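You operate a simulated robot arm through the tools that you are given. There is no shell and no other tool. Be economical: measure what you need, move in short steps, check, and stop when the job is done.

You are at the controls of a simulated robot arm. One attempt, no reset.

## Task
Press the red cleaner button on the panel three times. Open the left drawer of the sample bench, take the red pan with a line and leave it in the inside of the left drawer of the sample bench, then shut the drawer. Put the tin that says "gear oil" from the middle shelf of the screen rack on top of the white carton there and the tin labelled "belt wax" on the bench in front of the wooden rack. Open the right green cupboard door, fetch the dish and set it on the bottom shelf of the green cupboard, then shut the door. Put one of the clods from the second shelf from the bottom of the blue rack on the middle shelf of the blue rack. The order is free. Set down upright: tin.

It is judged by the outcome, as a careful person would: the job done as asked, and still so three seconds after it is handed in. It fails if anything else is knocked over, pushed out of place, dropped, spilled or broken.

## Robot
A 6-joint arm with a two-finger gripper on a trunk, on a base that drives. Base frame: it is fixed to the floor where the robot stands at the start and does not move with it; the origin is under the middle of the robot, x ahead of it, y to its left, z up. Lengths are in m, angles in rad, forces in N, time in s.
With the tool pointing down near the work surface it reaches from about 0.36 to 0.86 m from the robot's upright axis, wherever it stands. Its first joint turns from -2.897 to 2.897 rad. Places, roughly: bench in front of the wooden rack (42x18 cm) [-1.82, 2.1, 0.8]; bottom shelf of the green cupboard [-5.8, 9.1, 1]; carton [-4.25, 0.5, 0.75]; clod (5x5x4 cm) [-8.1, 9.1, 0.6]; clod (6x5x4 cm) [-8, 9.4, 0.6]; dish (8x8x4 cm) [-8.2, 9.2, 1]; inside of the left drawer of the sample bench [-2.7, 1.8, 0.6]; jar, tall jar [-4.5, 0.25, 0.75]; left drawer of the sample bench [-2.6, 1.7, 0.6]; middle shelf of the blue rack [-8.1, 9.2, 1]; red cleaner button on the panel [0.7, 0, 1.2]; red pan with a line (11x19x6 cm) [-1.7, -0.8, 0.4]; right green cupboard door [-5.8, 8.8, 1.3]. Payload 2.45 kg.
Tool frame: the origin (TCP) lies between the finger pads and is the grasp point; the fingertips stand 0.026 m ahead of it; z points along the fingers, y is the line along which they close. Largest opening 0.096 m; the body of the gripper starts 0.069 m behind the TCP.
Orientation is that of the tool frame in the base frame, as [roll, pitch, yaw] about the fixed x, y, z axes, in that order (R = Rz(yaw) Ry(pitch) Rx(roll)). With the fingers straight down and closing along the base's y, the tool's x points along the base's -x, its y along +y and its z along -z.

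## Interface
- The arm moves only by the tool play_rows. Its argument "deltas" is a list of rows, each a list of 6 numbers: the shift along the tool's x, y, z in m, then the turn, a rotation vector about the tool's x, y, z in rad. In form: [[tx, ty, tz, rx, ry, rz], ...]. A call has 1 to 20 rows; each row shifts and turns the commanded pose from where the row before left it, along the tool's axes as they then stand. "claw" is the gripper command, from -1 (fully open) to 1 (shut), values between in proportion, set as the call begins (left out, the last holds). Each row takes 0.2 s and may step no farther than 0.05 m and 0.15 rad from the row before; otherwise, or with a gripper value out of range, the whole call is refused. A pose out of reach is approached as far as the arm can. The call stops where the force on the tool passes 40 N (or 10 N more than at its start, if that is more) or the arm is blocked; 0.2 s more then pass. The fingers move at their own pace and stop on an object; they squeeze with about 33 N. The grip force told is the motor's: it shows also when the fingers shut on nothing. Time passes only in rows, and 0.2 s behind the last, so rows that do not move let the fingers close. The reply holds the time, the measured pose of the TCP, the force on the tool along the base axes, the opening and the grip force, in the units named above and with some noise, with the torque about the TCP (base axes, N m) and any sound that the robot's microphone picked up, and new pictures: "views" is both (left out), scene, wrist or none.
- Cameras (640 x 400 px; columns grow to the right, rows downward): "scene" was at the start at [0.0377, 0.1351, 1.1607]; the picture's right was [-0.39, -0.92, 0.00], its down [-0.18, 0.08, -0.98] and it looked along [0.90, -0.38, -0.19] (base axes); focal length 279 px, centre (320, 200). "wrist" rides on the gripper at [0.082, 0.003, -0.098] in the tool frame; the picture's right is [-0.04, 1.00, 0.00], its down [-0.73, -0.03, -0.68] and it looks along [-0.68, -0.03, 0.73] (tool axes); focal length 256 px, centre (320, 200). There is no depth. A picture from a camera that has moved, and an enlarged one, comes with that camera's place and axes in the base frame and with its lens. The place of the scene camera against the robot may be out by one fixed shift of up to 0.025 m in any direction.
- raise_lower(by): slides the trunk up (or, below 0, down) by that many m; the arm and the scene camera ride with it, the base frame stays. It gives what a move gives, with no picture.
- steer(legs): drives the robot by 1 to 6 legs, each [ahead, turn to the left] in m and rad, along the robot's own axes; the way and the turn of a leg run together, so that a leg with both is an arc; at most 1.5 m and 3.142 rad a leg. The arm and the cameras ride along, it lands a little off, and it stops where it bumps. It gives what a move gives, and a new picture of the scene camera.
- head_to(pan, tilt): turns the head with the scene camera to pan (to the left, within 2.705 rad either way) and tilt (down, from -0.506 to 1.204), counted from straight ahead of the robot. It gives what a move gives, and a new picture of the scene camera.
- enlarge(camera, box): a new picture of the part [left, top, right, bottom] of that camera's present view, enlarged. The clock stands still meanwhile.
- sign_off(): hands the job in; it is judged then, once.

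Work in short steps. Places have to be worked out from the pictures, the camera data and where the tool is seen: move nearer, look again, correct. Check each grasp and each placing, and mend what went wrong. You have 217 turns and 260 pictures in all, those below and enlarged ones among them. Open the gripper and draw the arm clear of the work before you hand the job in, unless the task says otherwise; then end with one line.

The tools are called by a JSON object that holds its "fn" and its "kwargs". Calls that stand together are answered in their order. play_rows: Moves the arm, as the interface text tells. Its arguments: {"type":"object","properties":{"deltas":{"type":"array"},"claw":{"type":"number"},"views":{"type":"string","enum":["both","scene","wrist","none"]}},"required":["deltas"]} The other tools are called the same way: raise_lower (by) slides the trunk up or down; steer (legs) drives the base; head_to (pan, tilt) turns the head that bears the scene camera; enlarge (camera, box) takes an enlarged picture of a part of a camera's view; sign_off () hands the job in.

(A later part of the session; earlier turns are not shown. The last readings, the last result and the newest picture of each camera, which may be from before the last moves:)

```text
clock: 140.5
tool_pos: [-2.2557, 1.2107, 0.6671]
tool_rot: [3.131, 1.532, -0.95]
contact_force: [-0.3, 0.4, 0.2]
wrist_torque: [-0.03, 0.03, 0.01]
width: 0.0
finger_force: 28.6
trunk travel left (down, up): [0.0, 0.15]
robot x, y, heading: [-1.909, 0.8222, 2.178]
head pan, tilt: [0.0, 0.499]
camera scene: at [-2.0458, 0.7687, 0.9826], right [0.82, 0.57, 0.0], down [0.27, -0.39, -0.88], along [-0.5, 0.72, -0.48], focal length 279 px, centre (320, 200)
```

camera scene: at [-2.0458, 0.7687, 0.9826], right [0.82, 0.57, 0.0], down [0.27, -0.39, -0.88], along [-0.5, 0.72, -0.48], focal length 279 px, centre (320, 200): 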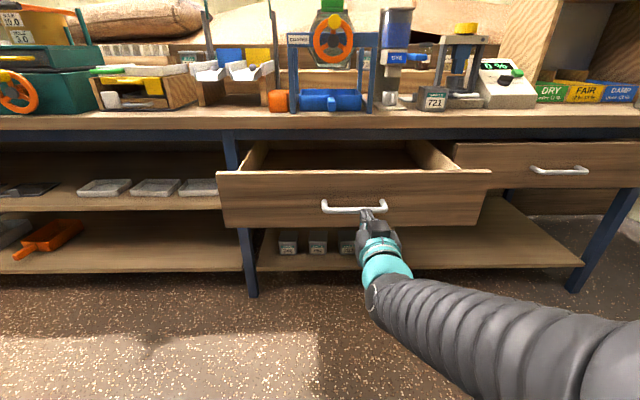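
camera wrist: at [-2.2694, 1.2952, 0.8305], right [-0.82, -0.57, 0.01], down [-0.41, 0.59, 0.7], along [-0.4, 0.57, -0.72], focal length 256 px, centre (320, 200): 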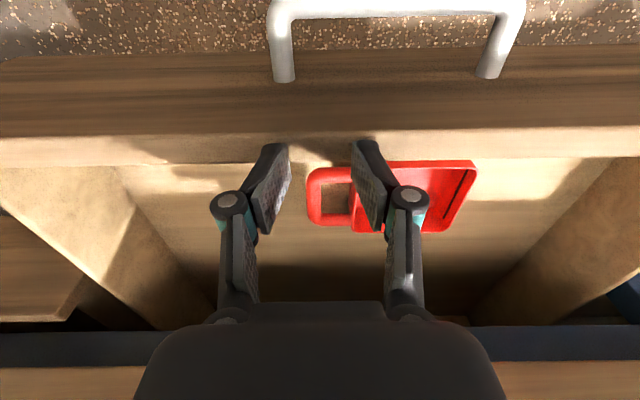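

Tips are lined up in front of the drawer. Push forward by arm 0.2 m.

{"fn": "play_rows", "kwargs": {"deltas": [[0, 0, 0.04, 0, 0, 0], [0, 0, 0.03, 0, 0, 0], [0, 0, 0.03, 0, 0, 0], [0, 0, 0.03, 0, 0, 0], [0, 0, 0.03, 0, 0, 0], [0, 0, 0.03, 0, 0, 0]]}}

```text
clock: 141.9
tool_pos: [-2.3672, 1.3615, 0.6606]
tool_rot: [3.128, 1.531, -0.954]
contact_force: [0.0, 0.4, -0.1]
wrist_torque: [-0.01, 0.01, -0.01]
width: 0.0
finger_force: 28.8
trunk travel left (down, up): [0.0, 0.15]
robot x, y, heading: [-1.9066, 0.8163, 2.182]
head pan, tilt: [0.0, 0.499]
camera scene: at [-2.0458, 0.7686, 0.9826], right [0.82, 0.57, 0.0], down [0.27, -0.39, -0.88], along [-0.5, 0.72, -0.48], focal length 279 px, centre (320, 200)
camera wrist: at [-2.3097, 1.279, 0.5827], right [-0.81, -0.59, 0.04], down [0.41, -0.51, 0.76], along [-0.43, 0.63, 0.65], focal length 256 px, centre (320, 200)
```

scene: 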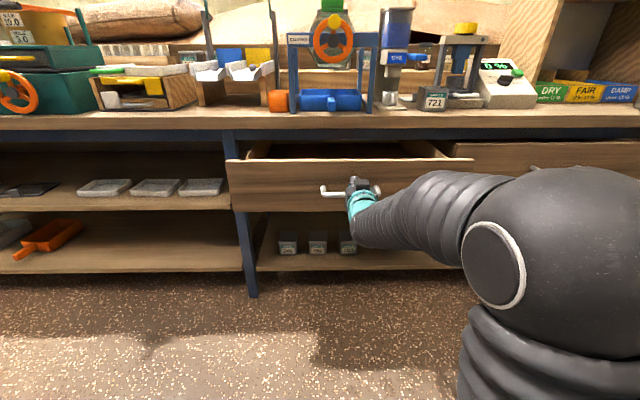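
wrist: 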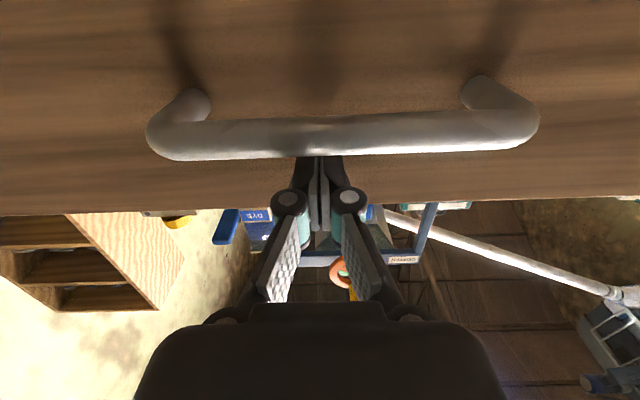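

The drawer glides in easily, ~0.15 m remains. I drive the base forward 0.1 m with the tips resting at the front to keep within reach.

{"fn": "steer", "kwargs": {"legs": [[0.1, 0]]}}

{"fn": "play_rows", "kwargs": {"deltas": [[0, 0, 0.02, 0, 0, 0], [0, 0, 0.02, 0, 0, 0], [0, 0, 0.02, 0, 0, 0]], "views": "scene"}}

```text
clock: 143.1
tool_pos: [-2.4227, 1.4433, 0.6605]
tool_rot: [3.131, 1.533, -0.951]
contact_force: [-0.3, -0.1, -0.1]
wrist_torque: [0.02, 0.0, 0.01]
width: 0.0
finger_force: 28.7
trunk travel left (down, up): [0.0, 0.15]
robot x, y, heading: [-1.9668, 0.8979, 2.173]
head pan, tilt: [0.0, 0.499]
camera scene: at [-2.1019, 0.8491, 0.9826], right [0.82, 0.57, 0.0], down [0.27, -0.39, -0.88], along [-0.5, 0.72, -0.48], focal length 279 px, centre (320, 200)
```

scene: 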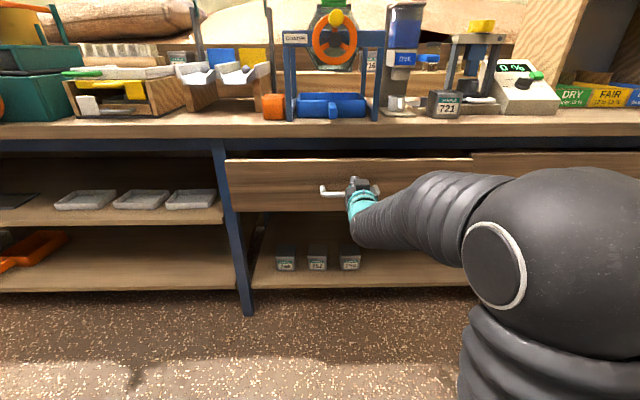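

```text
clock: 143.9
tool_pos: [-2.4547, 1.4924, 0.6567]
tool_rot: [3.127, 1.53, -0.954]
contact_force: [4.8, -6.4, -0.8]
wrist_torque: [0.05, 0.02, -0.04]
width: 0.0062
finger_force: 28.6
trunk travel left (down, up): [0.0, 0.15]
robot x, y, heading: [-1.97, 0.8951, 2.179]
head pan, tilt: [0.0, 0.499]
camera scene: at [-2.1016, 0.8488, 0.9826], right [0.82, 0.57, 0.0], down [0.27, -0.39, -0.88], along [-0.5, 0.72, -0.48], focal length 279 px, centre (320, 200)
```

scene: 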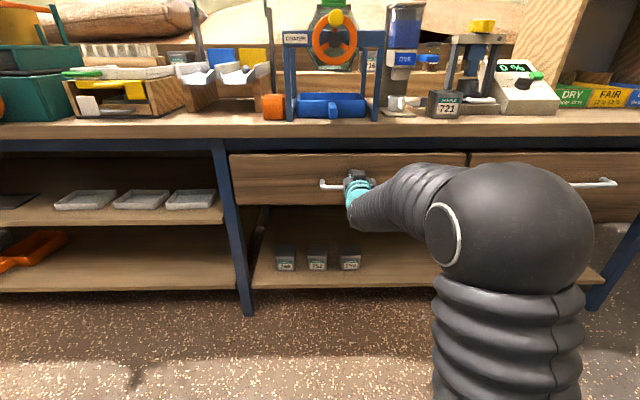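

Looks shut; contact 8 N. One more gentle 10 mm push to confirm it's at its stop.

{"fn": "play_rows", "kwargs": {"deltas": [[0, 0, 0.01, 0, 0, 0]], "views": "none"}}

{"fn": "enlarge", "kwargs": {"camera": "scene", "box": [200, 120, 640, 260]}}

```text
clock: 144.2
tool_pos: [-2.4567, 1.4925, 0.6563]
tool_rot: [3.125, 1.532, -0.957]
contact_force: [14.0, -16.3, 3.1]
wrist_torque: [0.3, 0.2, -0.03]
width: 0.0058
finger_force: 28.3
trunk travel left (down, up): [0.0, 0.15]
robot x, y, heading: [-1.9693, 0.8976, 2.176]
head pan, tilt: [0.0, 0.499]
stopped in row 1: the force on the tool passed its limit at 65 N (the readings are from after the stop); the commanded pose is now the measured one
```

```text
1.45 times, centred on (420, 190) of scene
camera zoom: at [-2.1009, 0.8479, 0.9828], right [0.82, 0.57, 0.0], down [0.27, -0.39, -0.88], along [-0.5, 0.72, -0.48], focal length 405 px, centre (174, 214)
```

zoom: 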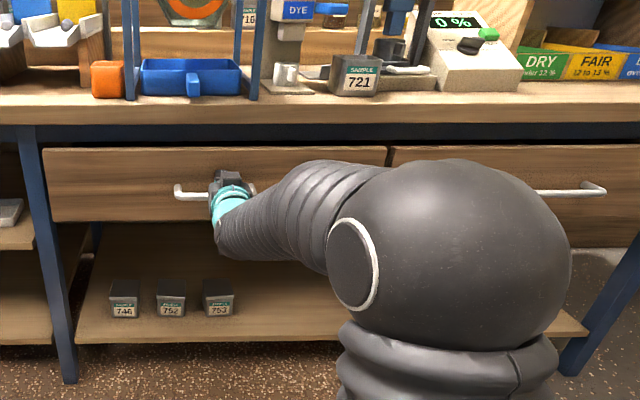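

The drawer is shut. I retract, fold the arm and drive toward the screen rack at (-4.3, 0.5).

{"fn": "play_rows", "kwargs": {"deltas": [[0, 0, -0.05, 0, 0, 0], [0, 0, -0.05, 0, 0, 0], [0, 0, -0.05, 0, 0, 0], [0, 0, -0.05, 0, 0, 0], [-0.045, 0, 0, 0, 0, 0], [-0.045, 0, 0, 0, 0, 0], [-0.045, 0, 0, 0, 0, 0]], "views": "none"}}

{"fn": "steer", "kwargs": {"legs": [[-0.2, 0]]}}

{"fn": "play_rows", "kwargs": {"deltas": [[0, 0, 0, 0, 0.1428, 0], [0, 0, 0, 0, 0.1428, 0], [0, 0, 0, 0, 0.1428, 0], [0, 0, 0, 0, 0.1428, 0], [0, 0, 0, 0, 0.1428, 0], [0, 0, 0, 0, 0.1428, 0], [0, 0, 0, 0, 0.1428, 0], [0, 0, 0, 0, 0.1428, 0], [0, 0, 0, 0, 0.1428, 0], [0, 0, 0, 0, 0.1428, 0], [0, 0, 0, 0, 0.1428, 0], [0.04, 0, 0, 0, 0, 0]], "claw": -1, "views": "none"}}

{"fn": "head_to", "kwargs": {"pan": 1.1, "tilt": 0.2}}

```text
clock: 145.8
tool_pos: [-2.3442, 1.3366, 0.7999]
tool_rot: [3.121, 1.528, -0.961]
contact_force: [0.2, 0.3, -0.3]
wrist_torque: [0.0, 0.03, 0.01]
width: 0.0
finger_force: 28.2
trunk travel left (down, up): [0.0, 0.15]
robot x, y, heading: [-1.968, 0.8985, 2.179]
head pan, tilt: [0.0, 0.499]
```

```text
clock: 147.4
tool_pos: [-2.2274, 1.1712, 0.7985]
tool_rot: [3.13, 1.528, -0.953]
contact_force: [-0.1, 1.0, -0.3]
wrist_torque: [0.0, 0.0, 0.03]
width: 0.0001
finger_force: 28.5
trunk travel left (down, up): [0.0, 0.15]
robot x, y, heading: [-1.8553, 0.734, 2.177]
head pan, tilt: [0.0, 0.499]
camera scene: at [-1.9866, 0.6835, 0.9826], right [0.82, 0.57, 0.0], down [0.27, -0.39, -0.88], along [-0.5, 0.72, -0.48], focal length 279 px, centre (320, 200)
```

scene: 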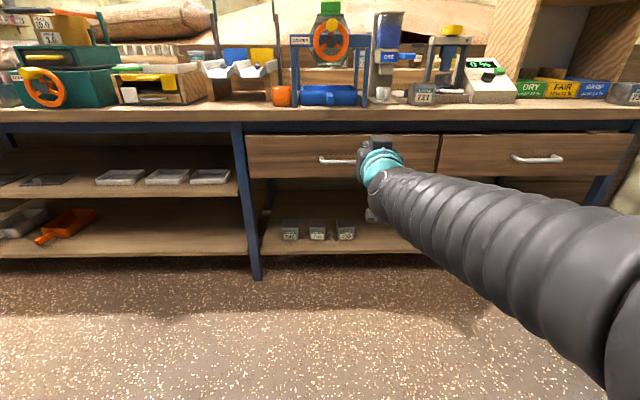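

```text
clock: 150.0
tool_pos: [-2.2777, 1.0449, 0.7746]
tool_rot: [-2.908, 0.147, -1.013]
contact_force: [-1.4, 0.3, -0.9]
wrist_torque: [0.01, -0.01, -0.02]
width: 0.096
finger_force: 0.2
out of reach, approached as far as the arm can: row 2, 5, 6, 7, 8, 9, 10, 11
trunk travel left (down, up): [0.0, 0.15]
robot x, y, heading: [-1.8534, 0.7337, 2.179]
head pan, tilt: [0.0, 0.499]
```

```text
clock: 151.3
tool_pos: [-2.2776, 1.0448, 0.7748]
tool_rot: [-2.91, 0.15, -1.014]
contact_force: [0.1, 0.6, 0.3]
wrist_torque: [-0.02, -0.01, 0.01]
width: 0.0962
finger_force: 0.1
trunk travel left (down, up): [0.0, 0.15]
robot x, y, heading: [-1.8482, 0.7337, 2.178]
head pan, tilt: [1.1, 0.201]
camera scene: at [-2.0271, 0.5962, 1.0102], right [-0.13, 0.99, 0.0], down [0.2, 0.03, -0.98], along [-0.97, -0.13, -0.2], focal length 279 px, centre (320, 200)
```

scene: 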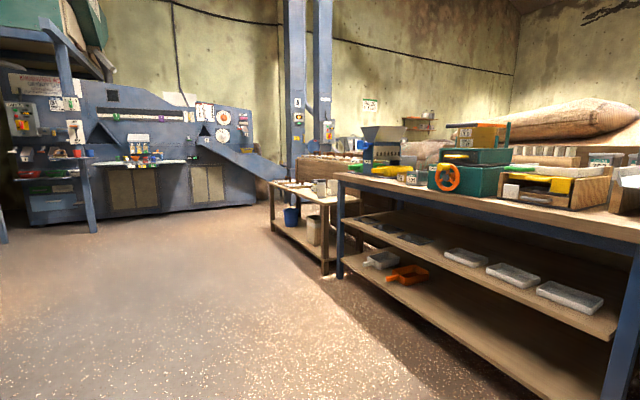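

I'll drive toward the table with pots near (-4.0, 0.4), stopping ~0.8 m short, and look.

{"fn": "steer", "kwargs": {"legs": [[0, 1.375], [1.4, 0]]}}

{"fn": "head_to", "kwargs": {"pan": -0.3, "tilt": 0.35}}

```text
clock: 161.6
tool_pos: [-3.5079, -0.1944, 0.7747]
tool_rot: [-2.91, 0.151, 0.38]
contact_force: [-0.5, -0.3, 0.7]
wrist_torque: [0.0, -0.03, -0.01]
width: 0.096
finger_force: 0.0
trunk travel left (down, up): [0.0, 0.15]
robot x, y, heading: [-3.1255, 0.1683, -2.714]
head pan, tilt: [1.1, 0.201]
camera scene: at [-2.9983, -0.0287, 1.0103], right [-1.0, 0.04, 0.0], down [0.01, 0.2, -0.98], along [-0.04, -0.98, -0.2], focal length 279 px, centre (320, 200)
```

scene: 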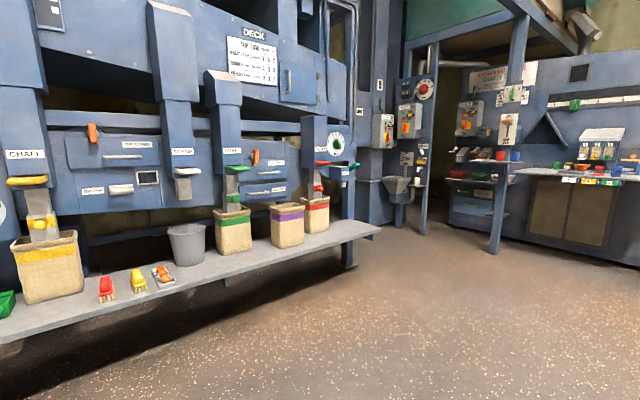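

```text
clock: 163.2
tool_pos: [-3.5071, -0.1941, 0.7746]
tool_rot: [-2.911, 0.15, 0.379]
contact_force: [0.1, 0.3, 0.2]
wrist_torque: [0.02, 0.03, 0.01]
width: 0.096
finger_force: 0.1
trunk travel left (down, up): [0.0, 0.15]
robot x, y, heading: [-3.1305, 0.1705, -2.714]
head pan, tilt: [-0.3, 0.351]
camera scene: at [-3.0865, 0.0526, 0.9963], right [-0.13, 0.99, 0.0], down [0.34, 0.04, -0.94], along [-0.93, -0.12, -0.34], focal length 279 px, centre (320, 200)
```

scene: 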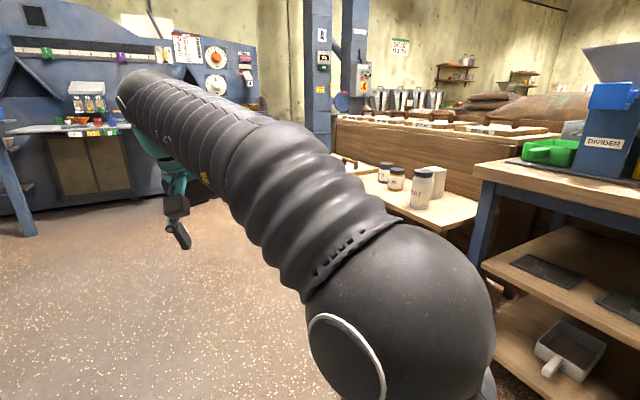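

The white carton and tins stand on that wooden shelf. I enlarge.

{"fn": "enlarge", "kwargs": {"camera": "scene", "box": [320, 100, 560, 260]}}

```text
2.50 times, centred on (440, 180) of scene
camera zoom: at [-3.0865, 0.0526, 0.9963], right [-0.13, 0.99, 0.0], down [0.34, 0.04, -0.94], along [-0.93, -0.12, -0.34], focal length 697 px, centre (20, 250)
```

zoom: 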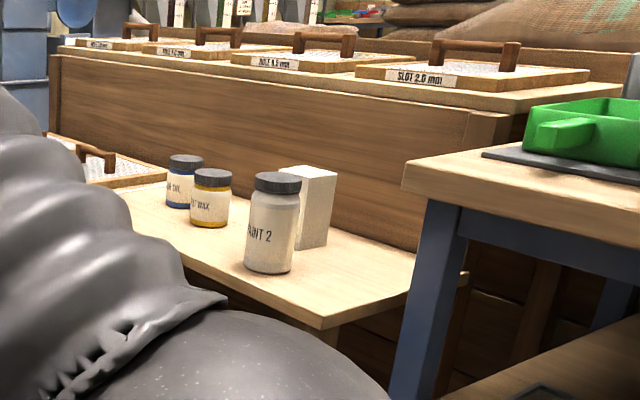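

Shelf (z≈0.6): blue-label tin, yellow-label "…T WAX" tin, a tall PAINT 2 jar and the white carton. I raise the trunk and drive in front of them, facing the rack.

{"fn": "raise_lower", "kwargs": {"by": 0.15}}

{"fn": "steer", "kwargs": {"legs": [[0, 0.062], [0.9, 0], [0, -1.45]]}}

{"fn": "head_to", "kwargs": {"pan": 0.15, "tilt": 0.6}}

```text
clock: 164.9
tool_pos: [-3.5089, -0.1945, 0.9248]
tool_rot: [-2.91, 0.15, 0.378]
contact_force: [-0.5, 0.2, 0.0]
wrist_torque: [0.02, 0.01, -0.04]
width: 0.096
finger_force: 0.1
trunk travel left (down, up): [-0.15, 0.0]
robot x, y, heading: [-3.1265, 0.1677, -2.718]
head pan, tilt: [-0.3, 0.351]
```

```text
clock: 173.6
tool_pos: [-4.3593, 0.0365, 0.9244]
tool_rot: [-2.91, 0.15, -0.975]
contact_force: [0.5, -0.2, 0.0]
wrist_torque: [0.01, 0.03, -0.01]
width: 0.0957
finger_force: 0.0
trunk travel left (down, up): [-0.15, 0.0]
robot x, y, heading: [-3.9223, -0.2558, 2.217]
head pan, tilt: [-0.3, 0.351]
camera scene: at [-4.0307, -0.2983, 1.1461], right [0.94, 0.34, 0.0], down [0.12, -0.32, -0.94], along [-0.32, 0.88, -0.34], focal length 279 px, centre (320, 200)
```

scene: 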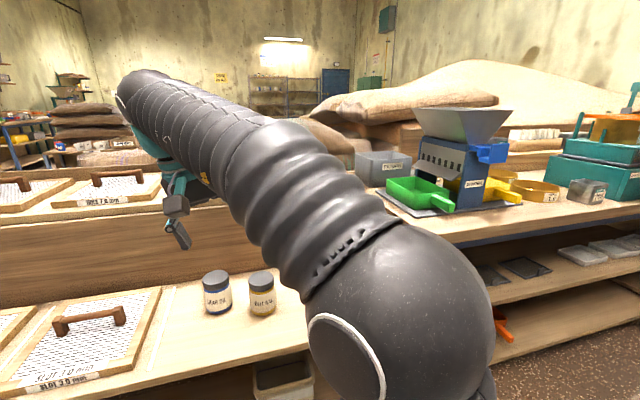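

```text
clock: 174.5
tool_pos: [-4.3589, 0.0369, 0.9243]
tool_rot: [-2.91, 0.149, -0.974]
contact_force: [0.0, -0.2, 0.5]
wrist_torque: [0.0, 0.01, 0.03]
width: 0.0961
finger_force: 0.2
trunk travel left (down, up): [-0.15, 0.0]
robot x, y, heading: [-3.923, -0.256, 2.219]
head pan, tilt: [0.15, 0.6]
camera scene: at [-4.0623, -0.324, 1.1233], right [0.7, 0.71, 0.0], down [0.4, -0.4, -0.83], along [-0.59, 0.58, -0.56], focal length 279 px, centre (320, 200)
```

scene: 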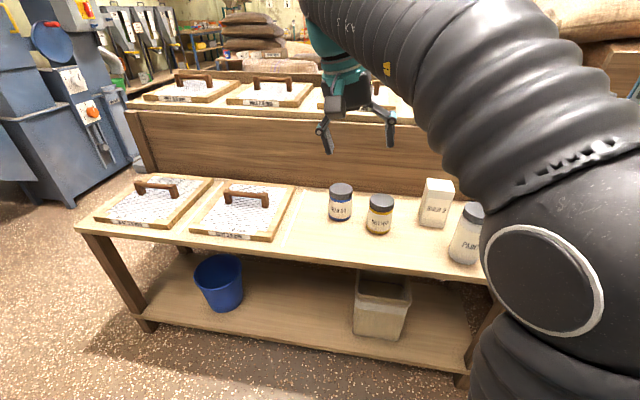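

All four items are in view. Enlarge for labels and positions.

{"fn": "enlarge", "kwargs": {"camera": "scene", "box": [300, 160, 500, 285]}}

```text
3.20 times, centred on (400, 222) of scene
camera zoom: at [-4.0623, -0.324, 1.1233], right [0.7, 0.71, 0.0], down [0.4, -0.4, -0.83], along [-0.59, 0.58, -0.56], focal length 892 px, centre (64, 128)
```

zoom: 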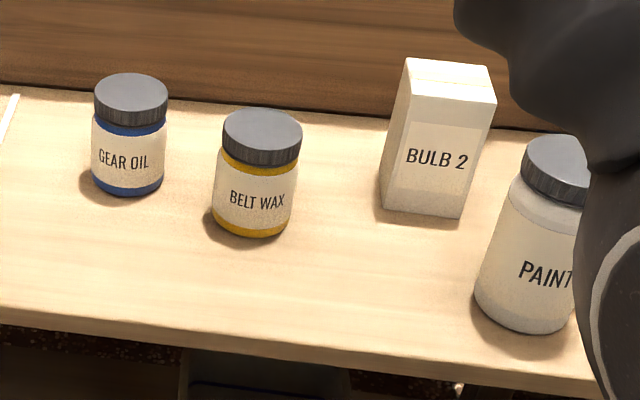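

Labels clear: GEAR OIL at about (-4.52, 0.21), BELT WAX (-4.40, 0.25), carton (-4.30, 0.40, top ≈0.72). I straighten the tool and move above the gear oil tin.

{"fn": "play_rows", "kwargs": {"deltas": [[0, 0, 0, -0.116, 0.075, 0], [0, 0, 0, -0.116, 0.075, 0], [-0.0393, 0.0055, 0, 0, 0, 0], [-0.0393, 0.0055, 0, 0, 0, 0], [-0.0393, 0.0055, 0, 0, 0, 0], [-0.0393, 0.0055, 0, 0, 0, 0], [-0.0393, 0.0055, 0, 0, 0, 0], [-0.0393, 0.0055, 0, 0, 0, 0], [0, 0, 0.04, 0, 0, 0], [0, 0, 0.04, 0, 0, 0]]}}

```text
clock: 176.7
tool_pos: [-4.4589, 0.1939, 0.8252]
tool_rot: [-2.901, 0.154, -0.973]
contact_force: [-0.5, 0.1, 0.3]
wrist_torque: [0.02, 0.02, 0.02]
width: 0.0958
finger_force: 0.0
out of reach, approached as far as the arm can: row 1, 2, 6, 7, 8
trunk travel left (down, up): [-0.15, 0.0]
robot x, y, heading: [-3.9193, -0.2581, 2.216]
head pan, tilt: [0.15, 0.6]
camera scene: at [-4.0624, -0.324, 1.1233], right [0.7, 0.71, 0.0], down [0.4, -0.4, -0.83], along [-0.59, 0.58, -0.56], focal length 279 px, centre (320, 200)
camera wrist: at [-4.427, 0.0996, 0.9079], right [-0.84, -0.48, -0.23], down [-0.46, 0.44, 0.77], along [-0.27, 0.76, -0.59], focal length 256 px, centre (320, 200)
```

scene: 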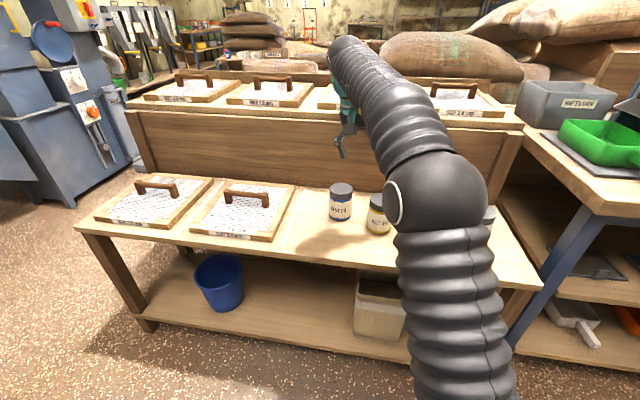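
wrist: 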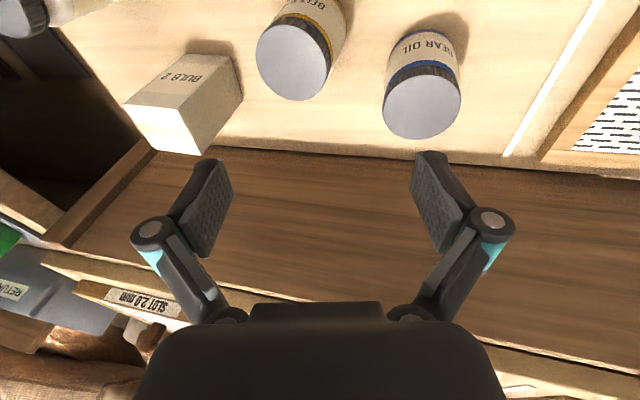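

The wrist is stuck tilted at a joint limit. I lift, draw the arm back toward its home pose, and straighten it there.

{"fn": "play_rows", "kwargs": {"deltas": [[-0.006, -0.0095, -0.0385, 0, 0, 0], [-0.006, -0.0095, -0.0385, 0, 0, 0], [0.027, -0.0336, 0.0039, 0, 0, 0], [0.027, -0.0336, 0.0039, 0, 0, 0], [0.027, -0.0336, 0.0039, 0, 0, 0], [0.027, -0.0336, 0.0039, 0, 0, 0], [0.027, -0.0336, 0.0039, 0, 0, 0], [0.027, -0.0336, 0.0039, 0, 0, 0], [0.027, -0.0336, 0.0039, 0, 0, 0], [0.027, -0.0336, 0.0039, 0, 0, 0], [0.027, -0.0336, 0.0039, 0, 0, 0], [0, 0, 0, -0.116, 0.075, 0], [0, 0, 0, -0.116, 0.075, 0]], "views": "scene"}}

```text
clock: 179.5
tool_pos: [-4.1488, 0.0963, 0.8851]
tool_rot: [-2.864, 0.038, -0.988]
contact_force: [-0.9, -0.8, 0.4]
wrist_torque: [0.04, -0.03, 0.0]
width: 0.0962
finger_force: 0.0
out of reach, approached as far as the arm can: row 8, 9, 10, 11, 12, 13
trunk travel left (down, up): [-0.15, 0.0]
robot x, y, heading: [-3.9197, -0.2578, 2.215]
head pan, tilt: [0.15, 0.6]
camera scene: at [-4.0621, -0.3241, 1.1233], right [0.7, 0.71, 0.0], down [0.4, -0.4, -0.83], along [-0.59, 0.58, -0.56], focal length 279 px, centre (320, 200)
```

scene: 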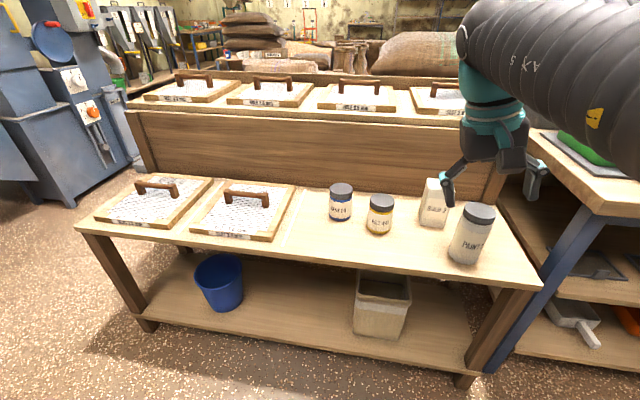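

Still slightly tilted; that was too close in. I move outward 0.1 m and straighten again.

{"fn": "play_rows", "kwargs": {"deltas": [[-0.04, 0, 0, 0, 0, 0], [-0.04, 0, 0, 0, 0, 0], [-0.04, 0, 0, 0, 0, 0], [0, 0, 0, -0.093, 0.013, 0], [0, 0, 0, -0.093, 0.013, 0], [0, 0, 0, -0.093, 0.013, 0]], "views": "none"}}

```text
clock: 180.9
tool_pos: [-4.229, 0.1862, 0.8847]
tool_rot: [-2.865, 0.041, -0.992]
contact_force: [0.7, 0.1, 0.2]
wrist_torque: [0.03, 0.01, -0.03]
width: 0.0959
finger_force: 0.1
out of reach, approached as far as the arm can: row 1, 2, 3, 4, 5, 6
trunk travel left (down, up): [-0.15, 0.0]
robot x, y, heading: [-3.9197, -0.256, 2.218]
head pan, tilt: [0.15, 0.6]
```

The wrist is in a flipped branch at its joint limit, from the drawer push. I back away into free space and retrace: go out left, pitch the tool to horizontal, to bring the wrist back.

{"fn": "steer", "kwargs": {"legs": [[-0.45, 0]]}}

{"fn": "play_rows", "kwargs": {"deltas": [[0, 0.045, 0, 0, 0, 0], [0, 0.045, 0, 0, 0, 0], [0, 0.045, 0, 0, 0, 0], [0, 0.045, 0, 0, 0, 0], [0, 0, 0, 0, -0.1428, 0], [0, 0, 0, 0, -0.1428, 0], [0, 0, 0, 0, -0.1428, 0], [0, 0, 0, 0, -0.1428, 0], [0, 0, 0, 0, -0.1428, 0], [0, 0, 0, 0, -0.1428, 0], [0, 0, 0, 0, -0.1428, 0], [0, 0, 0, 0, -0.1428, 0], [0, 0, 0, 0, -0.1428, 0], [0, 0, 0, 0, -0.1428, 0], [0, 0, 0, 0, -0.1428, 0]], "views": "scene"}}

```text
clock: 183.6
tool_pos: [-3.9594, -0.1749, 0.8843]
tool_rot: [-2.864, 0.039, -0.987]
contact_force: [-0.4, 0.2, 0.3]
wrist_torque: [-0.01, -0.02, 0.01]
width: 0.0961
finger_force: 0.1
trunk travel left (down, up): [-0.15, 0.0]
robot x, y, heading: [-3.6514, -0.6167, 2.23]
head pan, tilt: [0.15, 0.6]
camera scene: at [-3.7896, -0.683, 1.1233], right [0.69, 0.72, 0.0], down [0.41, -0.39, -0.83], along [-0.59, 0.57, -0.56], focal length 279 px, centre (320, 200)
```

scene: 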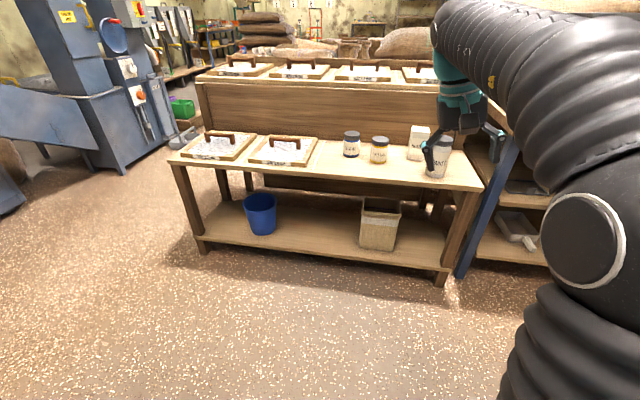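

```text
clock: 186.8
tool_pos: [-4.1055, -0.268, 0.8364]
tool_rot: [-1.423, 1.29, 0.725]
contact_force: [-0.7, 0.0, -1.0]
wrist_torque: [-0.02, -0.01, 0.02]
width: 0.096
finger_force: 0.0
trunk travel left (down, up): [-0.15, 0.0]
robot x, y, heading: [-3.6463, -0.6137, 2.224]
head pan, tilt: [0.15, 0.6]
camera scene: at [-3.7895, -0.6832, 1.1233], right [0.69, 0.72, 0.0], down [0.41, -0.39, -0.83], along [-0.59, 0.57, -0.56], focal length 279 px, centre (320, 200)
```

scene: 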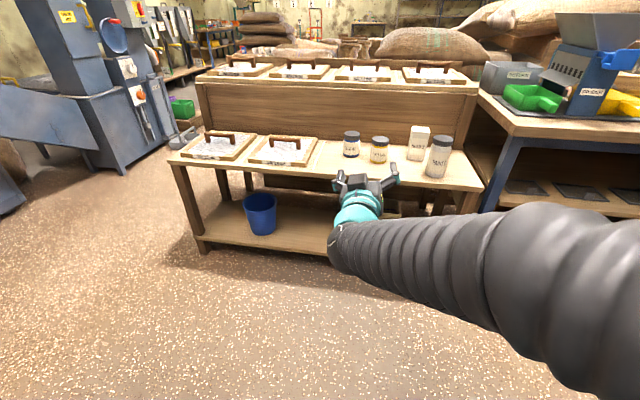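

No reach limits hit. I level the roll, move back to the mid-plane (right 0.15), and check.

{"fn": "play_rows", "kwargs": {"deltas": [[0, 0, 0, 0, 0, 0.139], [0, 0, 0, 0, 0, 0.139], [0, -0.05, 0, 0, 0, 0], [0, -0.05, 0, 0, 0, 0], [0, -0.05, 0, 0, 0, 0]], "views": "none"}}

{"fn": "play_rows", "kwargs": {"deltas": [[0, 0, 0, 0, 0.1428, 0], [0, 0, 0, 0, 0.1428, 0], [0, 0, 0, 0, 0.1428, 0], [0, 0, 0, 0, 0.1428, 0]], "views": "none"}}

```text
clock: 188.0
tool_pos: [-3.9794, -0.1829, 0.8347]
tool_rot: [0.031, 1.533, 2.185]
contact_force: [0.5, 0.4, -0.1]
wrist_torque: [-0.01, 0.0, 0.02]
width: 0.0958
finger_force: 0.0
trunk travel left (down, up): [-0.15, 0.0]
robot x, y, heading: [-3.6478, -0.617, 2.229]
head pan, tilt: [0.15, 0.6]
```

```text
clock: 189.0
tool_pos: [-3.9741, -0.1744, 0.846]
tool_rot: [-2.705, 1.135, -0.571]
contact_force: [0.3, -1.7, -2.1]
wrist_torque: [0.16, 0.05, -0.05]
width: 0.0959
finger_force: 0.0
out of reach, approached as far as the arm can: row 4
trunk travel left (down, up): [-0.15, 0.0]
robot x, y, heading: [-3.6441, -0.6155, 2.223]
head pan, tilt: [0.15, 0.6]
```

Still blocked when pitching down. I pitch well up past horizontal in the arm's plane so that coming down crosses the aligned pose straight.

{"fn": "play_rows", "kwargs": {"deltas": [[0, 0, 0, 0, -0.1428, 0], [0, 0, 0, 0, -0.1428, 0], [0, 0, 0, 0, -0.1428, 0], [0, 0, 0, 0, -0.1428, 0], [0, 0, 0, 0, -0.1428, 0], [0, 0, 0, 0, -0.1428, 0], [0, 0, 0, 0, -0.1428, 0], [0, 0, 0, 0, -0.1428, 0]], "views": "scene"}}

```text
clock: 190.8
tool_pos: [-3.9703, -0.1768, 0.8362]
tool_rot: [-0.036, 0.921, 2.075]
contact_force: [0.9, -0.5, -0.7]
wrist_torque: [-0.04, -0.06, -0.01]
width: 0.096
finger_force: 0.1
out of reach, approached as far as the arm can: row 1
trunk travel left (down, up): [-0.15, 0.0]
robot x, y, heading: [-3.6464, -0.6188, 2.224]
head pan, tilt: [0.15, 0.6]
camera scene: at [-3.7894, -0.6833, 1.1233], right [0.69, 0.72, 0.0], down [0.41, -0.39, -0.83], along [-0.59, 0.57, -0.56], focal length 279 px, centre (320, 200)
```

scene: 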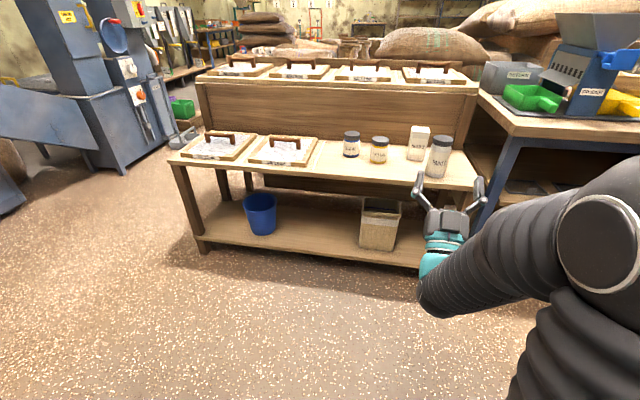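

Pointing up-forward now. I align the tool heading with the arm's plane and pitch down through to vertical.

{"fn": "play_rows", "kwargs": {"deltas": [[0, 0, 0, -0.103, -0.003, 0.079], [0, 0, 0, 0, 0.1428, 0], [0, 0, 0, 0, 0.1428, 0], [0, 0, 0, 0, 0.1428, 0], [0, 0, 0, 0, 0.1428, 0], [0, 0, 0, 0, 0.1428, 0], [0, 0, 0, 0, 0.1428, 0], [0, 0, 0, 0, 0.1428, 0], [0, 0, 0, 0, 0.1428, 0], [0, 0, 0, 0, 0.1428, 0]], "views": "scene"}}

```text
clock: 193.0
tool_pos: [-3.9712, -0.1778, 0.8361]
tool_rot: [-3.108, 0.933, -0.884]
contact_force: [0.8, -0.1, 0.5]
wrist_torque: [0.02, 0.0, 0.01]
width: 0.0959
finger_force: 0.0
trunk travel left (down, up): [-0.15, 0.0]
robot x, y, heading: [-3.6475, -0.6144, 2.227]
head pan, tilt: [0.15, 0.6]
camera scene: at [-3.7895, -0.6832, 1.1233], right [0.69, 0.72, 0.0], down [0.41, -0.39, -0.83], along [-0.59, 0.57, -0.56], focal length 279 px, centre (320, 200)
```

scene: 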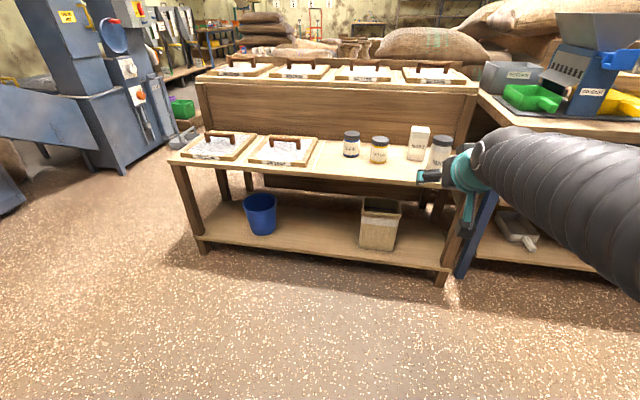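

Unstuck. Finish pitching down to vertical.

{"fn": "play_rows", "kwargs": {"deltas": [[0, 0, 0, 0, 0.1428, 0], [0, 0, 0, 0, 0.1428, 0], [0, 0, 0, 0, 0.1428, 0], [0, 0, 0, 0, 0.1428, 0], [0, 0, 0, 0, 0.1428, 0], [0, 0, 0, 0, 0.1428, 0], [0, 0, 0, 0, 0.076, 0]], "views": "none"}}

{"fn": "steer", "kwargs": {"legs": [[0.4, 0.0]]}}

```text
clock: 194.6
tool_pos: [-3.9708, -0.1765, 0.8374]
tool_rot: [-3.12, 0.001, -0.91]
contact_force: [-0.3, -0.3, 0.5]
wrist_torque: [-0.01, 0.01, 0.02]
width: 0.0959
finger_force: 0.0
trunk travel left (down, up): [-0.15, 0.0]
robot x, y, heading: [-3.6468, -0.6158, 2.23]
head pan, tilt: [0.15, 0.6]
```

```text
clock: 197.1
tool_pos: [-4.2095, 0.1334, 0.8377]
tool_rot: [-3.121, 0.003, -0.909]
contact_force: [0.0, 0.0, -0.6]
wrist_torque: [-0.02, 0.0, 0.0]
width: 0.0957
finger_force: 0.2
trunk travel left (down, up): [-0.15, 0.0]
robot x, y, heading: [-3.8885, -0.3051, 2.226]
head pan, tilt: [0.15, 0.6]
camera scene: at [-4.028, -0.3728, 1.1233], right [0.69, 0.72, 0.0], down [0.41, -0.39, -0.83], along [-0.6, 0.57, -0.56], focal length 279 px, centre (320, 200)
```

scene: 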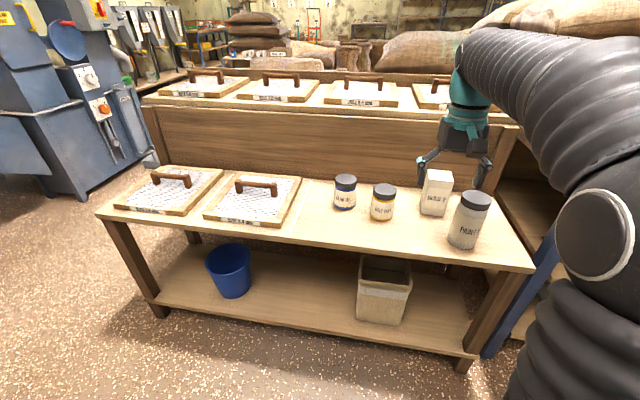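

I turn slightly left and advance 0.1 m to bring both tin and carton within comfortable reach.

{"fn": "steer", "kwargs": {"legs": [[0, 0.226], [0.1, 0]]}}

{"fn": "enlarge", "kwargs": {"camera": "scene", "box": [320, 140, 560, 290]}}

```text
clock: 199.0
tool_pos: [-4.3758, 0.1138, 0.8374]
tool_rot: [-3.122, 0.001, -0.684]
contact_force: [-0.5, -0.8, -0.9]
wrist_torque: [-0.02, 0.02, -0.03]
width: 0.096
finger_force: 0.0
trunk travel left (down, up): [-0.15, 0.0]
robot x, y, heading: [-3.9671, -0.2393, 2.449]
head pan, tilt: [0.15, 0.6]
camera scene: at [-4.0833, -0.3406, 1.1233], right [0.51, 0.86, 0.0], down [0.48, -0.29, -0.83], along [-0.71, 0.42, -0.56], focal length 279 px, centre (320, 200)
```

scene: 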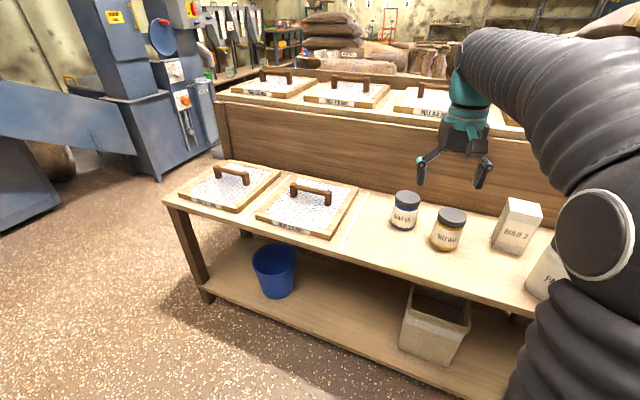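

```text
2.67 times, centred on (440, 215) of scene
camera zoom: at [-4.0833, -0.3406, 1.1233], right [0.51, 0.86, 0.0], down [0.48, -0.29, -0.83], along [-0.71, 0.42, -0.56], focal length 743 px, centre (0, 160)
```

zoom: 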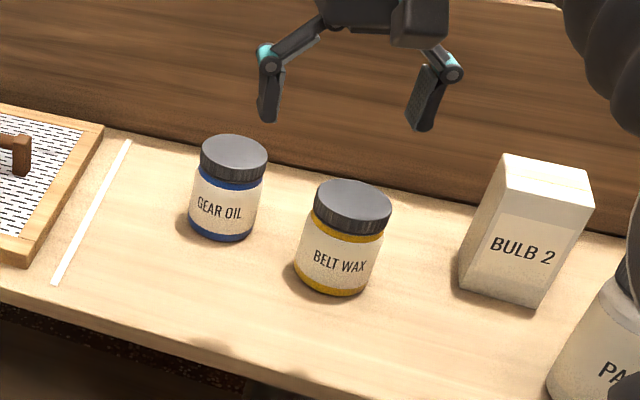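

Gear oil confirmed at (-4.52, 0.213). I move the open gripper above it.

{"fn": "play_rows", "kwargs": {"deltas": [[-0.0435, 0.0033, 0, -0.02, 0, 0], [-0.0435, 0.0033, 0, 0, 0, 0], [-0.0435, 0.0033, 0, 0, 0, 0], [-0.0435, 0.0033, 0, 0, 0, 0]]}}

```text
clock: 200.0
tool_pos: [-4.5208, 0.2132, 0.8402]
tool_rot: [3.142, 0.003, -0.683]
contact_force: [0.7, -1.4, 2.6]
wrist_torque: [0.07, 0.08, -0.03]
width: 0.096
finger_force: 0.1
trunk travel left (down, up): [-0.15, 0.0]
robot x, y, heading: [-3.9648, -0.2412, 2.453]
head pan, tilt: [0.15, 0.6]
camera scene: at [-4.0826, -0.3411, 1.1233], right [0.51, 0.86, 0.0], down [0.48, -0.29, -0.83], along [-0.71, 0.42, -0.56], focal length 279 px, centre (320, 200)
camera wrist: at [-4.4581, 0.1598, 0.9382], right [-0.66, -0.75, 0.0], down [-0.55, 0.49, 0.68], along [-0.51, 0.45, -0.73], focal length 256 px, centre (320, 200)
```

scene: 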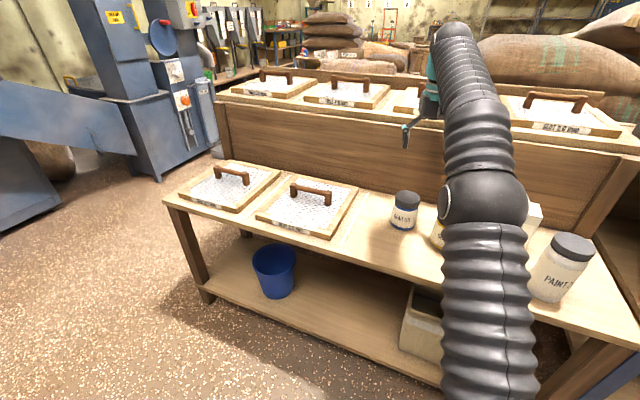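
wrist: 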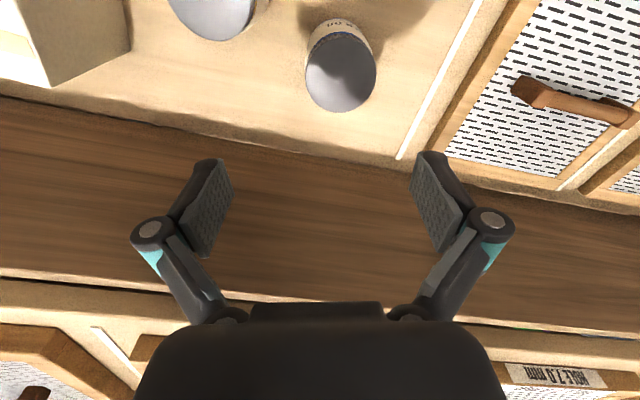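

Wrist view puts the lid ~19 mm to tool +y. I correct and descend 0.07 m.

{"fn": "play_rows", "kwargs": {"deltas": [[0.001, 0.019, 0, 0, 0, 0], [0, 0, 0.035, 0, 0, 0], [0, 0, 0.035, 0, 0, 0]], "views": "wrist"}}

```text
clock: 200.8
tool_pos: [-4.532, 0.1995, 0.7669]
tool_rot: [-3.141, 0.002, -0.685]
contact_force: [0.3, -0.4, 0.6]
wrist_torque: [0.0, -0.02, 0.0]
width: 0.0956
finger_force: 0.1
trunk travel left (down, up): [-0.15, 0.0]
robot x, y, heading: [-3.9673, -0.2412, 2.447]
head pan, tilt: [0.15, 0.6]
camera wrist: at [-4.4698, 0.1442, 0.8647], right [-0.66, -0.75, 0.0], down [-0.55, 0.49, 0.68], along [-0.51, 0.45, -0.73], focal length 256 px, centre (320, 200)
```

wrist: 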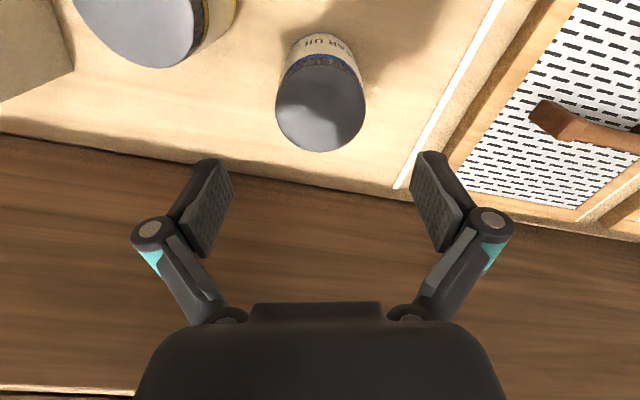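

Lid top ≈0.68, tin centre (-4.53, 0.195): aligned. Descend around it to z≈0.64.

{"fn": "play_rows", "kwargs": {"deltas": [[0.004, 0.001, 0.04, 0, 0, 0], [0, 0, 0.04, 0, 0, 0], [0, 0, 0.025, 0, 0, 0], [0, 0, 0.02, 0, 0, 0]], "views": "wrist"}}

```text
clock: 201.8
tool_pos: [-4.5295, 0.1952, 0.642]
tool_rot: [-3.141, 0.001, -0.684]
contact_force: [0.6, 0.2, -0.1]
wrist_torque: [0.0, 0.06, -0.02]
width: 0.0956
finger_force: 0.1
trunk travel left (down, up): [-0.15, 0.0]
robot x, y, heading: [-3.9686, -0.2404, 2.452]
head pan, tilt: [0.15, 0.6]
camera wrist: at [-4.4686, 0.1413, 0.7411], right [-0.66, -0.75, 0.0], down [-0.55, 0.49, 0.68], along [-0.51, 0.45, -0.73], focal length 256 px, centre (320, 200)
```

wrist: 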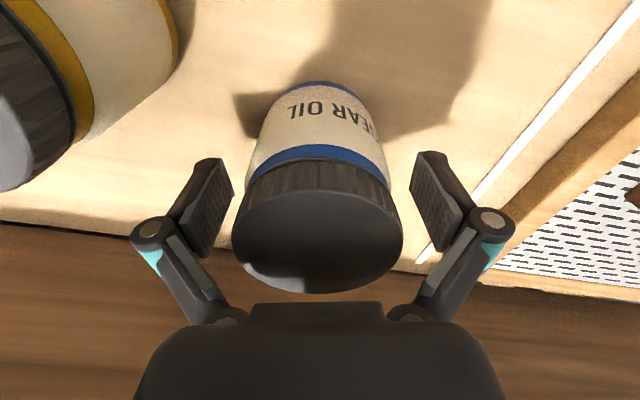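

The tin is centred between the pads. Close and lift.

{"fn": "play_rows", "kwargs": {"deltas": [[0, 0, 0, 0, 0, 0], [0, 0, 0, 0, 0, 0], [0, 0, 0, 0, 0, 0]], "claw": 1, "views": "wrist"}}

{"fn": "play_rows", "kwargs": {"deltas": [[0, 0, -0.02, 0, 0, 0], [0, 0, -0.04, 0, 0, 0], [0, 0, -0.04, 0, 0, 0], [0, 0, -0.04, 0, 0, 0], [0, 0, -0.04, 0, 0, 0]]}}

```text
clock: 202.6
tool_pos: [-4.5292, 0.1967, 0.6425]
tool_rot: [3.141, 0.002, -0.685]
contact_force: [1.0, 0.5, 2.8]
wrist_torque: [0.01, 0.11, -0.04]
width: 0.0712
finger_force: 32.7
trunk travel left (down, up): [-0.15, 0.0]
robot x, y, heading: [-3.9636, -0.2418, 2.45]
head pan, tilt: [0.15, 0.6]
camera wrist: at [-4.4683, 0.1415, 0.7416], right [-0.66, -0.75, 0.0], down [-0.55, 0.49, 0.68], along [-0.51, 0.45, -0.73], focal length 256 px, centre (320, 200)
```

wrist: 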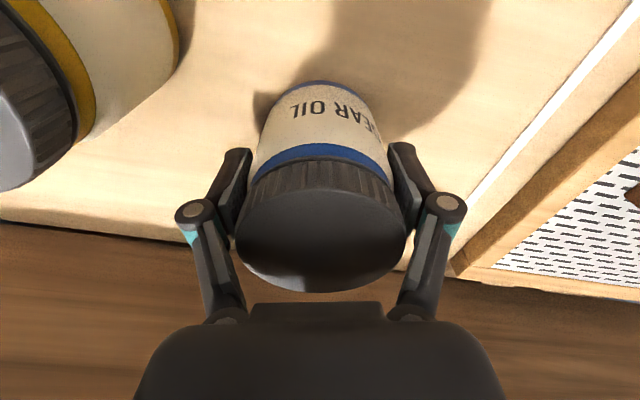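

```text
clock: 203.8
tool_pos: [-4.5297, 0.1955, 0.8218]
tool_rot: [3.141, 0.0, -0.684]
contact_force: [0.6, 0.1, -3.1]
wrist_torque: [-0.02, -0.01, -0.02]
width: 0.0711
finger_force: 32.8
trunk travel left (down, up): [-0.15, 0.0]
robot x, y, heading: [-3.9646, -0.2421, 2.449]
head pan, tilt: [0.15, 0.6]
camera scene: at [-4.0836, -0.3403, 1.1232], right [0.51, 0.86, 0.0], down [0.48, -0.29, -0.82], along [-0.71, 0.42, -0.57], focal length 279 px, centre (320, 200)
camera wrist: at [-4.4693, 0.1416, 0.9197], right [-0.66, -0.75, 0.0], down [-0.55, 0.49, 0.68], along [-0.51, 0.45, -0.73], focal length 256 px, centre (320, 200)
```

scene: 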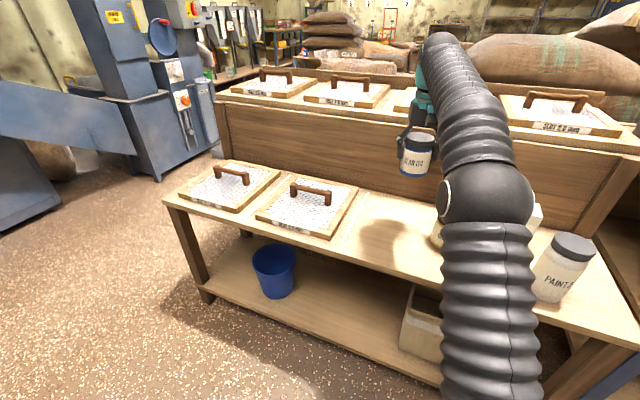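
wrist: 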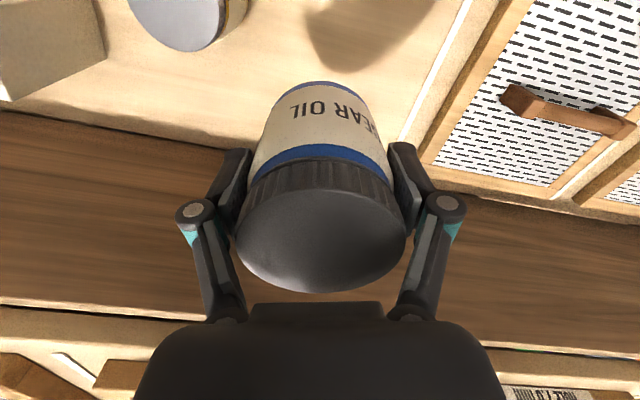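

Gear oil held firmly (71 mm). Now I shift sideways toward the carton by 0.17 m at z≈0.85 and measure the carton top with the wrist camera.

{"fn": "play_rows", "kwargs": {"deltas": [[0, -0.02, -0.03, 0, 0, 0], [0, -0.05, 0, 0, 0, 0], [0, -0.05, 0, 0, 0, 0], [0, -0.04, 0, 0, 0, 0]], "views": "wrist"}}

```text
clock: 204.8
tool_pos: [-4.4263, 0.3139, 0.8478]
tool_rot: [-3.141, 0.004, -0.683]
contact_force: [-0.1, -0.5, -3.8]
wrist_torque: [0.03, -0.06, 0.01]
width: 0.0713
finger_force: 33.1
out of reach, approached as far as the arm can: row 4
trunk travel left (down, up): [-0.15, 0.0]
robot x, y, heading: [-3.9616, -0.2419, 2.448]
head pan, tilt: [0.15, 0.6]
camera wrist: at [-4.3652, 0.2605, 0.9461], right [-0.66, -0.75, 0.0], down [-0.55, 0.48, 0.68], along [-0.51, 0.45, -0.73], focal length 256 px, centre (320, 200)
```

wrist: 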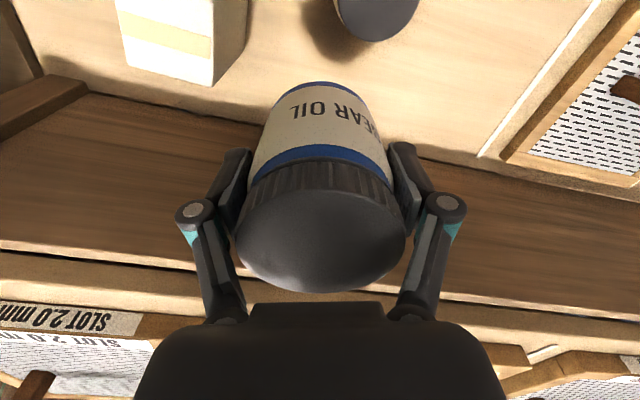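

Carton top centre about (-4.319, 0.377, ~0.72). I move the tin over it at bottom clearance ~4 cm.

{"fn": "play_rows", "kwargs": {"deltas": [[0, 0, 0.02, 0, 0, 0], [0.0143, -0.0388, 0.003, 0, 0, 0], [0.0143, -0.0388, 0.003, 0, 0, 0], [0.0143, -0.0388, 0.003, 0, 0, 0]]}}

{"fn": "enlarge", "kwargs": {"camera": "scene", "box": [430, 110, 630, 270]}}

```text
clock: 205.8
tool_pos: [-4.3172, 0.3791, 0.8183]
tool_rot: [-3.141, 0.002, -0.684]
contact_force: [-0.3, -0.5, -3.0]
wrist_torque: [-0.03, -0.04, 0.0]
width: 0.0713
finger_force: 33.1
trunk travel left (down, up): [-0.15, 0.0]
robot x, y, heading: [-3.9665, -0.2384, 2.45]
head pan, tilt: [0.15, 0.6]
camera scene: at [-4.0836, -0.3403, 1.1233], right [0.51, 0.86, 0.0], down [0.48, -0.29, -0.82], along [-0.71, 0.42, -0.57], focal length 279 px, centre (320, 200)
camera wrist: at [-4.2557, 0.3253, 0.9164], right [-0.66, -0.75, 0.0], down [-0.55, 0.49, 0.68], along [-0.51, 0.45, -0.73], focal length 256 px, centre (320, 200)
```

scene: 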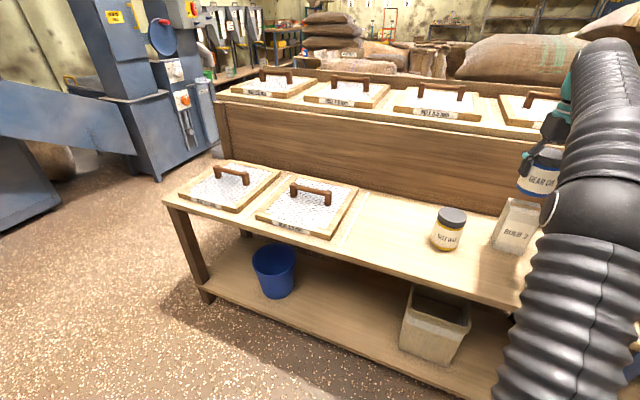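
wrist: 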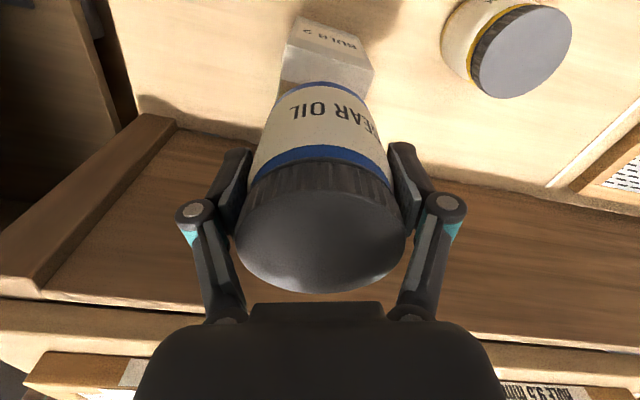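

```text
2.50 times, centred on (530, 190) of scene
camera zoom: at [-4.0836, -0.3403, 1.1233], right [0.51, 0.86, 0.0], down [0.48, -0.29, -0.82], along [-0.71, 0.42, -0.57], focal length 697 px, centre (-205, 225)
```

zoom: 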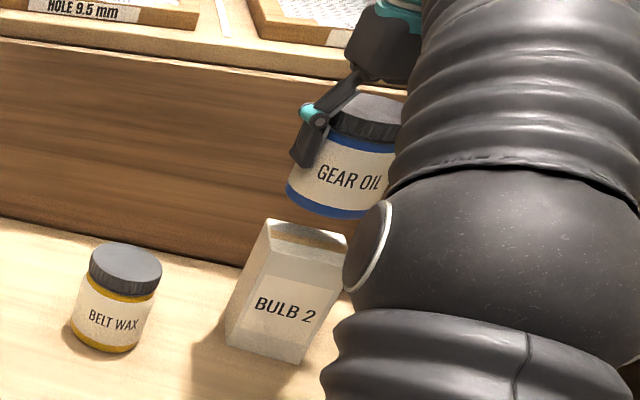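

I enlarge the wrist view to judge the carton's top edges under the tin.

{"fn": "enlarge", "kwargs": {"camera": "wrist", "box": [240, 0, 420, 115]}}

```text
3.48 times, centred on (330, 58) of wrist
camera zoom: at [-4.2557, 0.3253, 0.9164], right [-0.66, -0.75, 0.0], down [-0.55, 0.49, 0.68], along [-0.51, 0.45, -0.73], focal length 890 px, centre (285, 696)
```

zoom: 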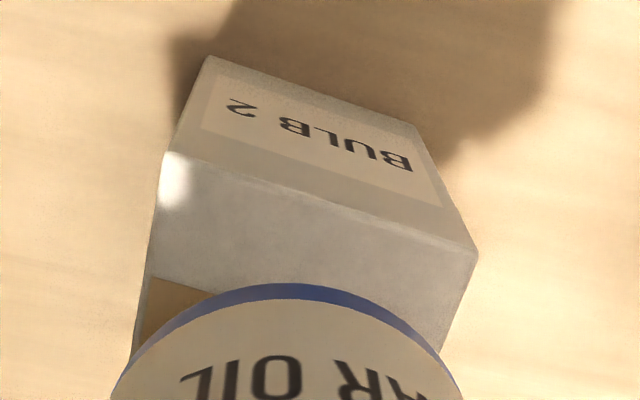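

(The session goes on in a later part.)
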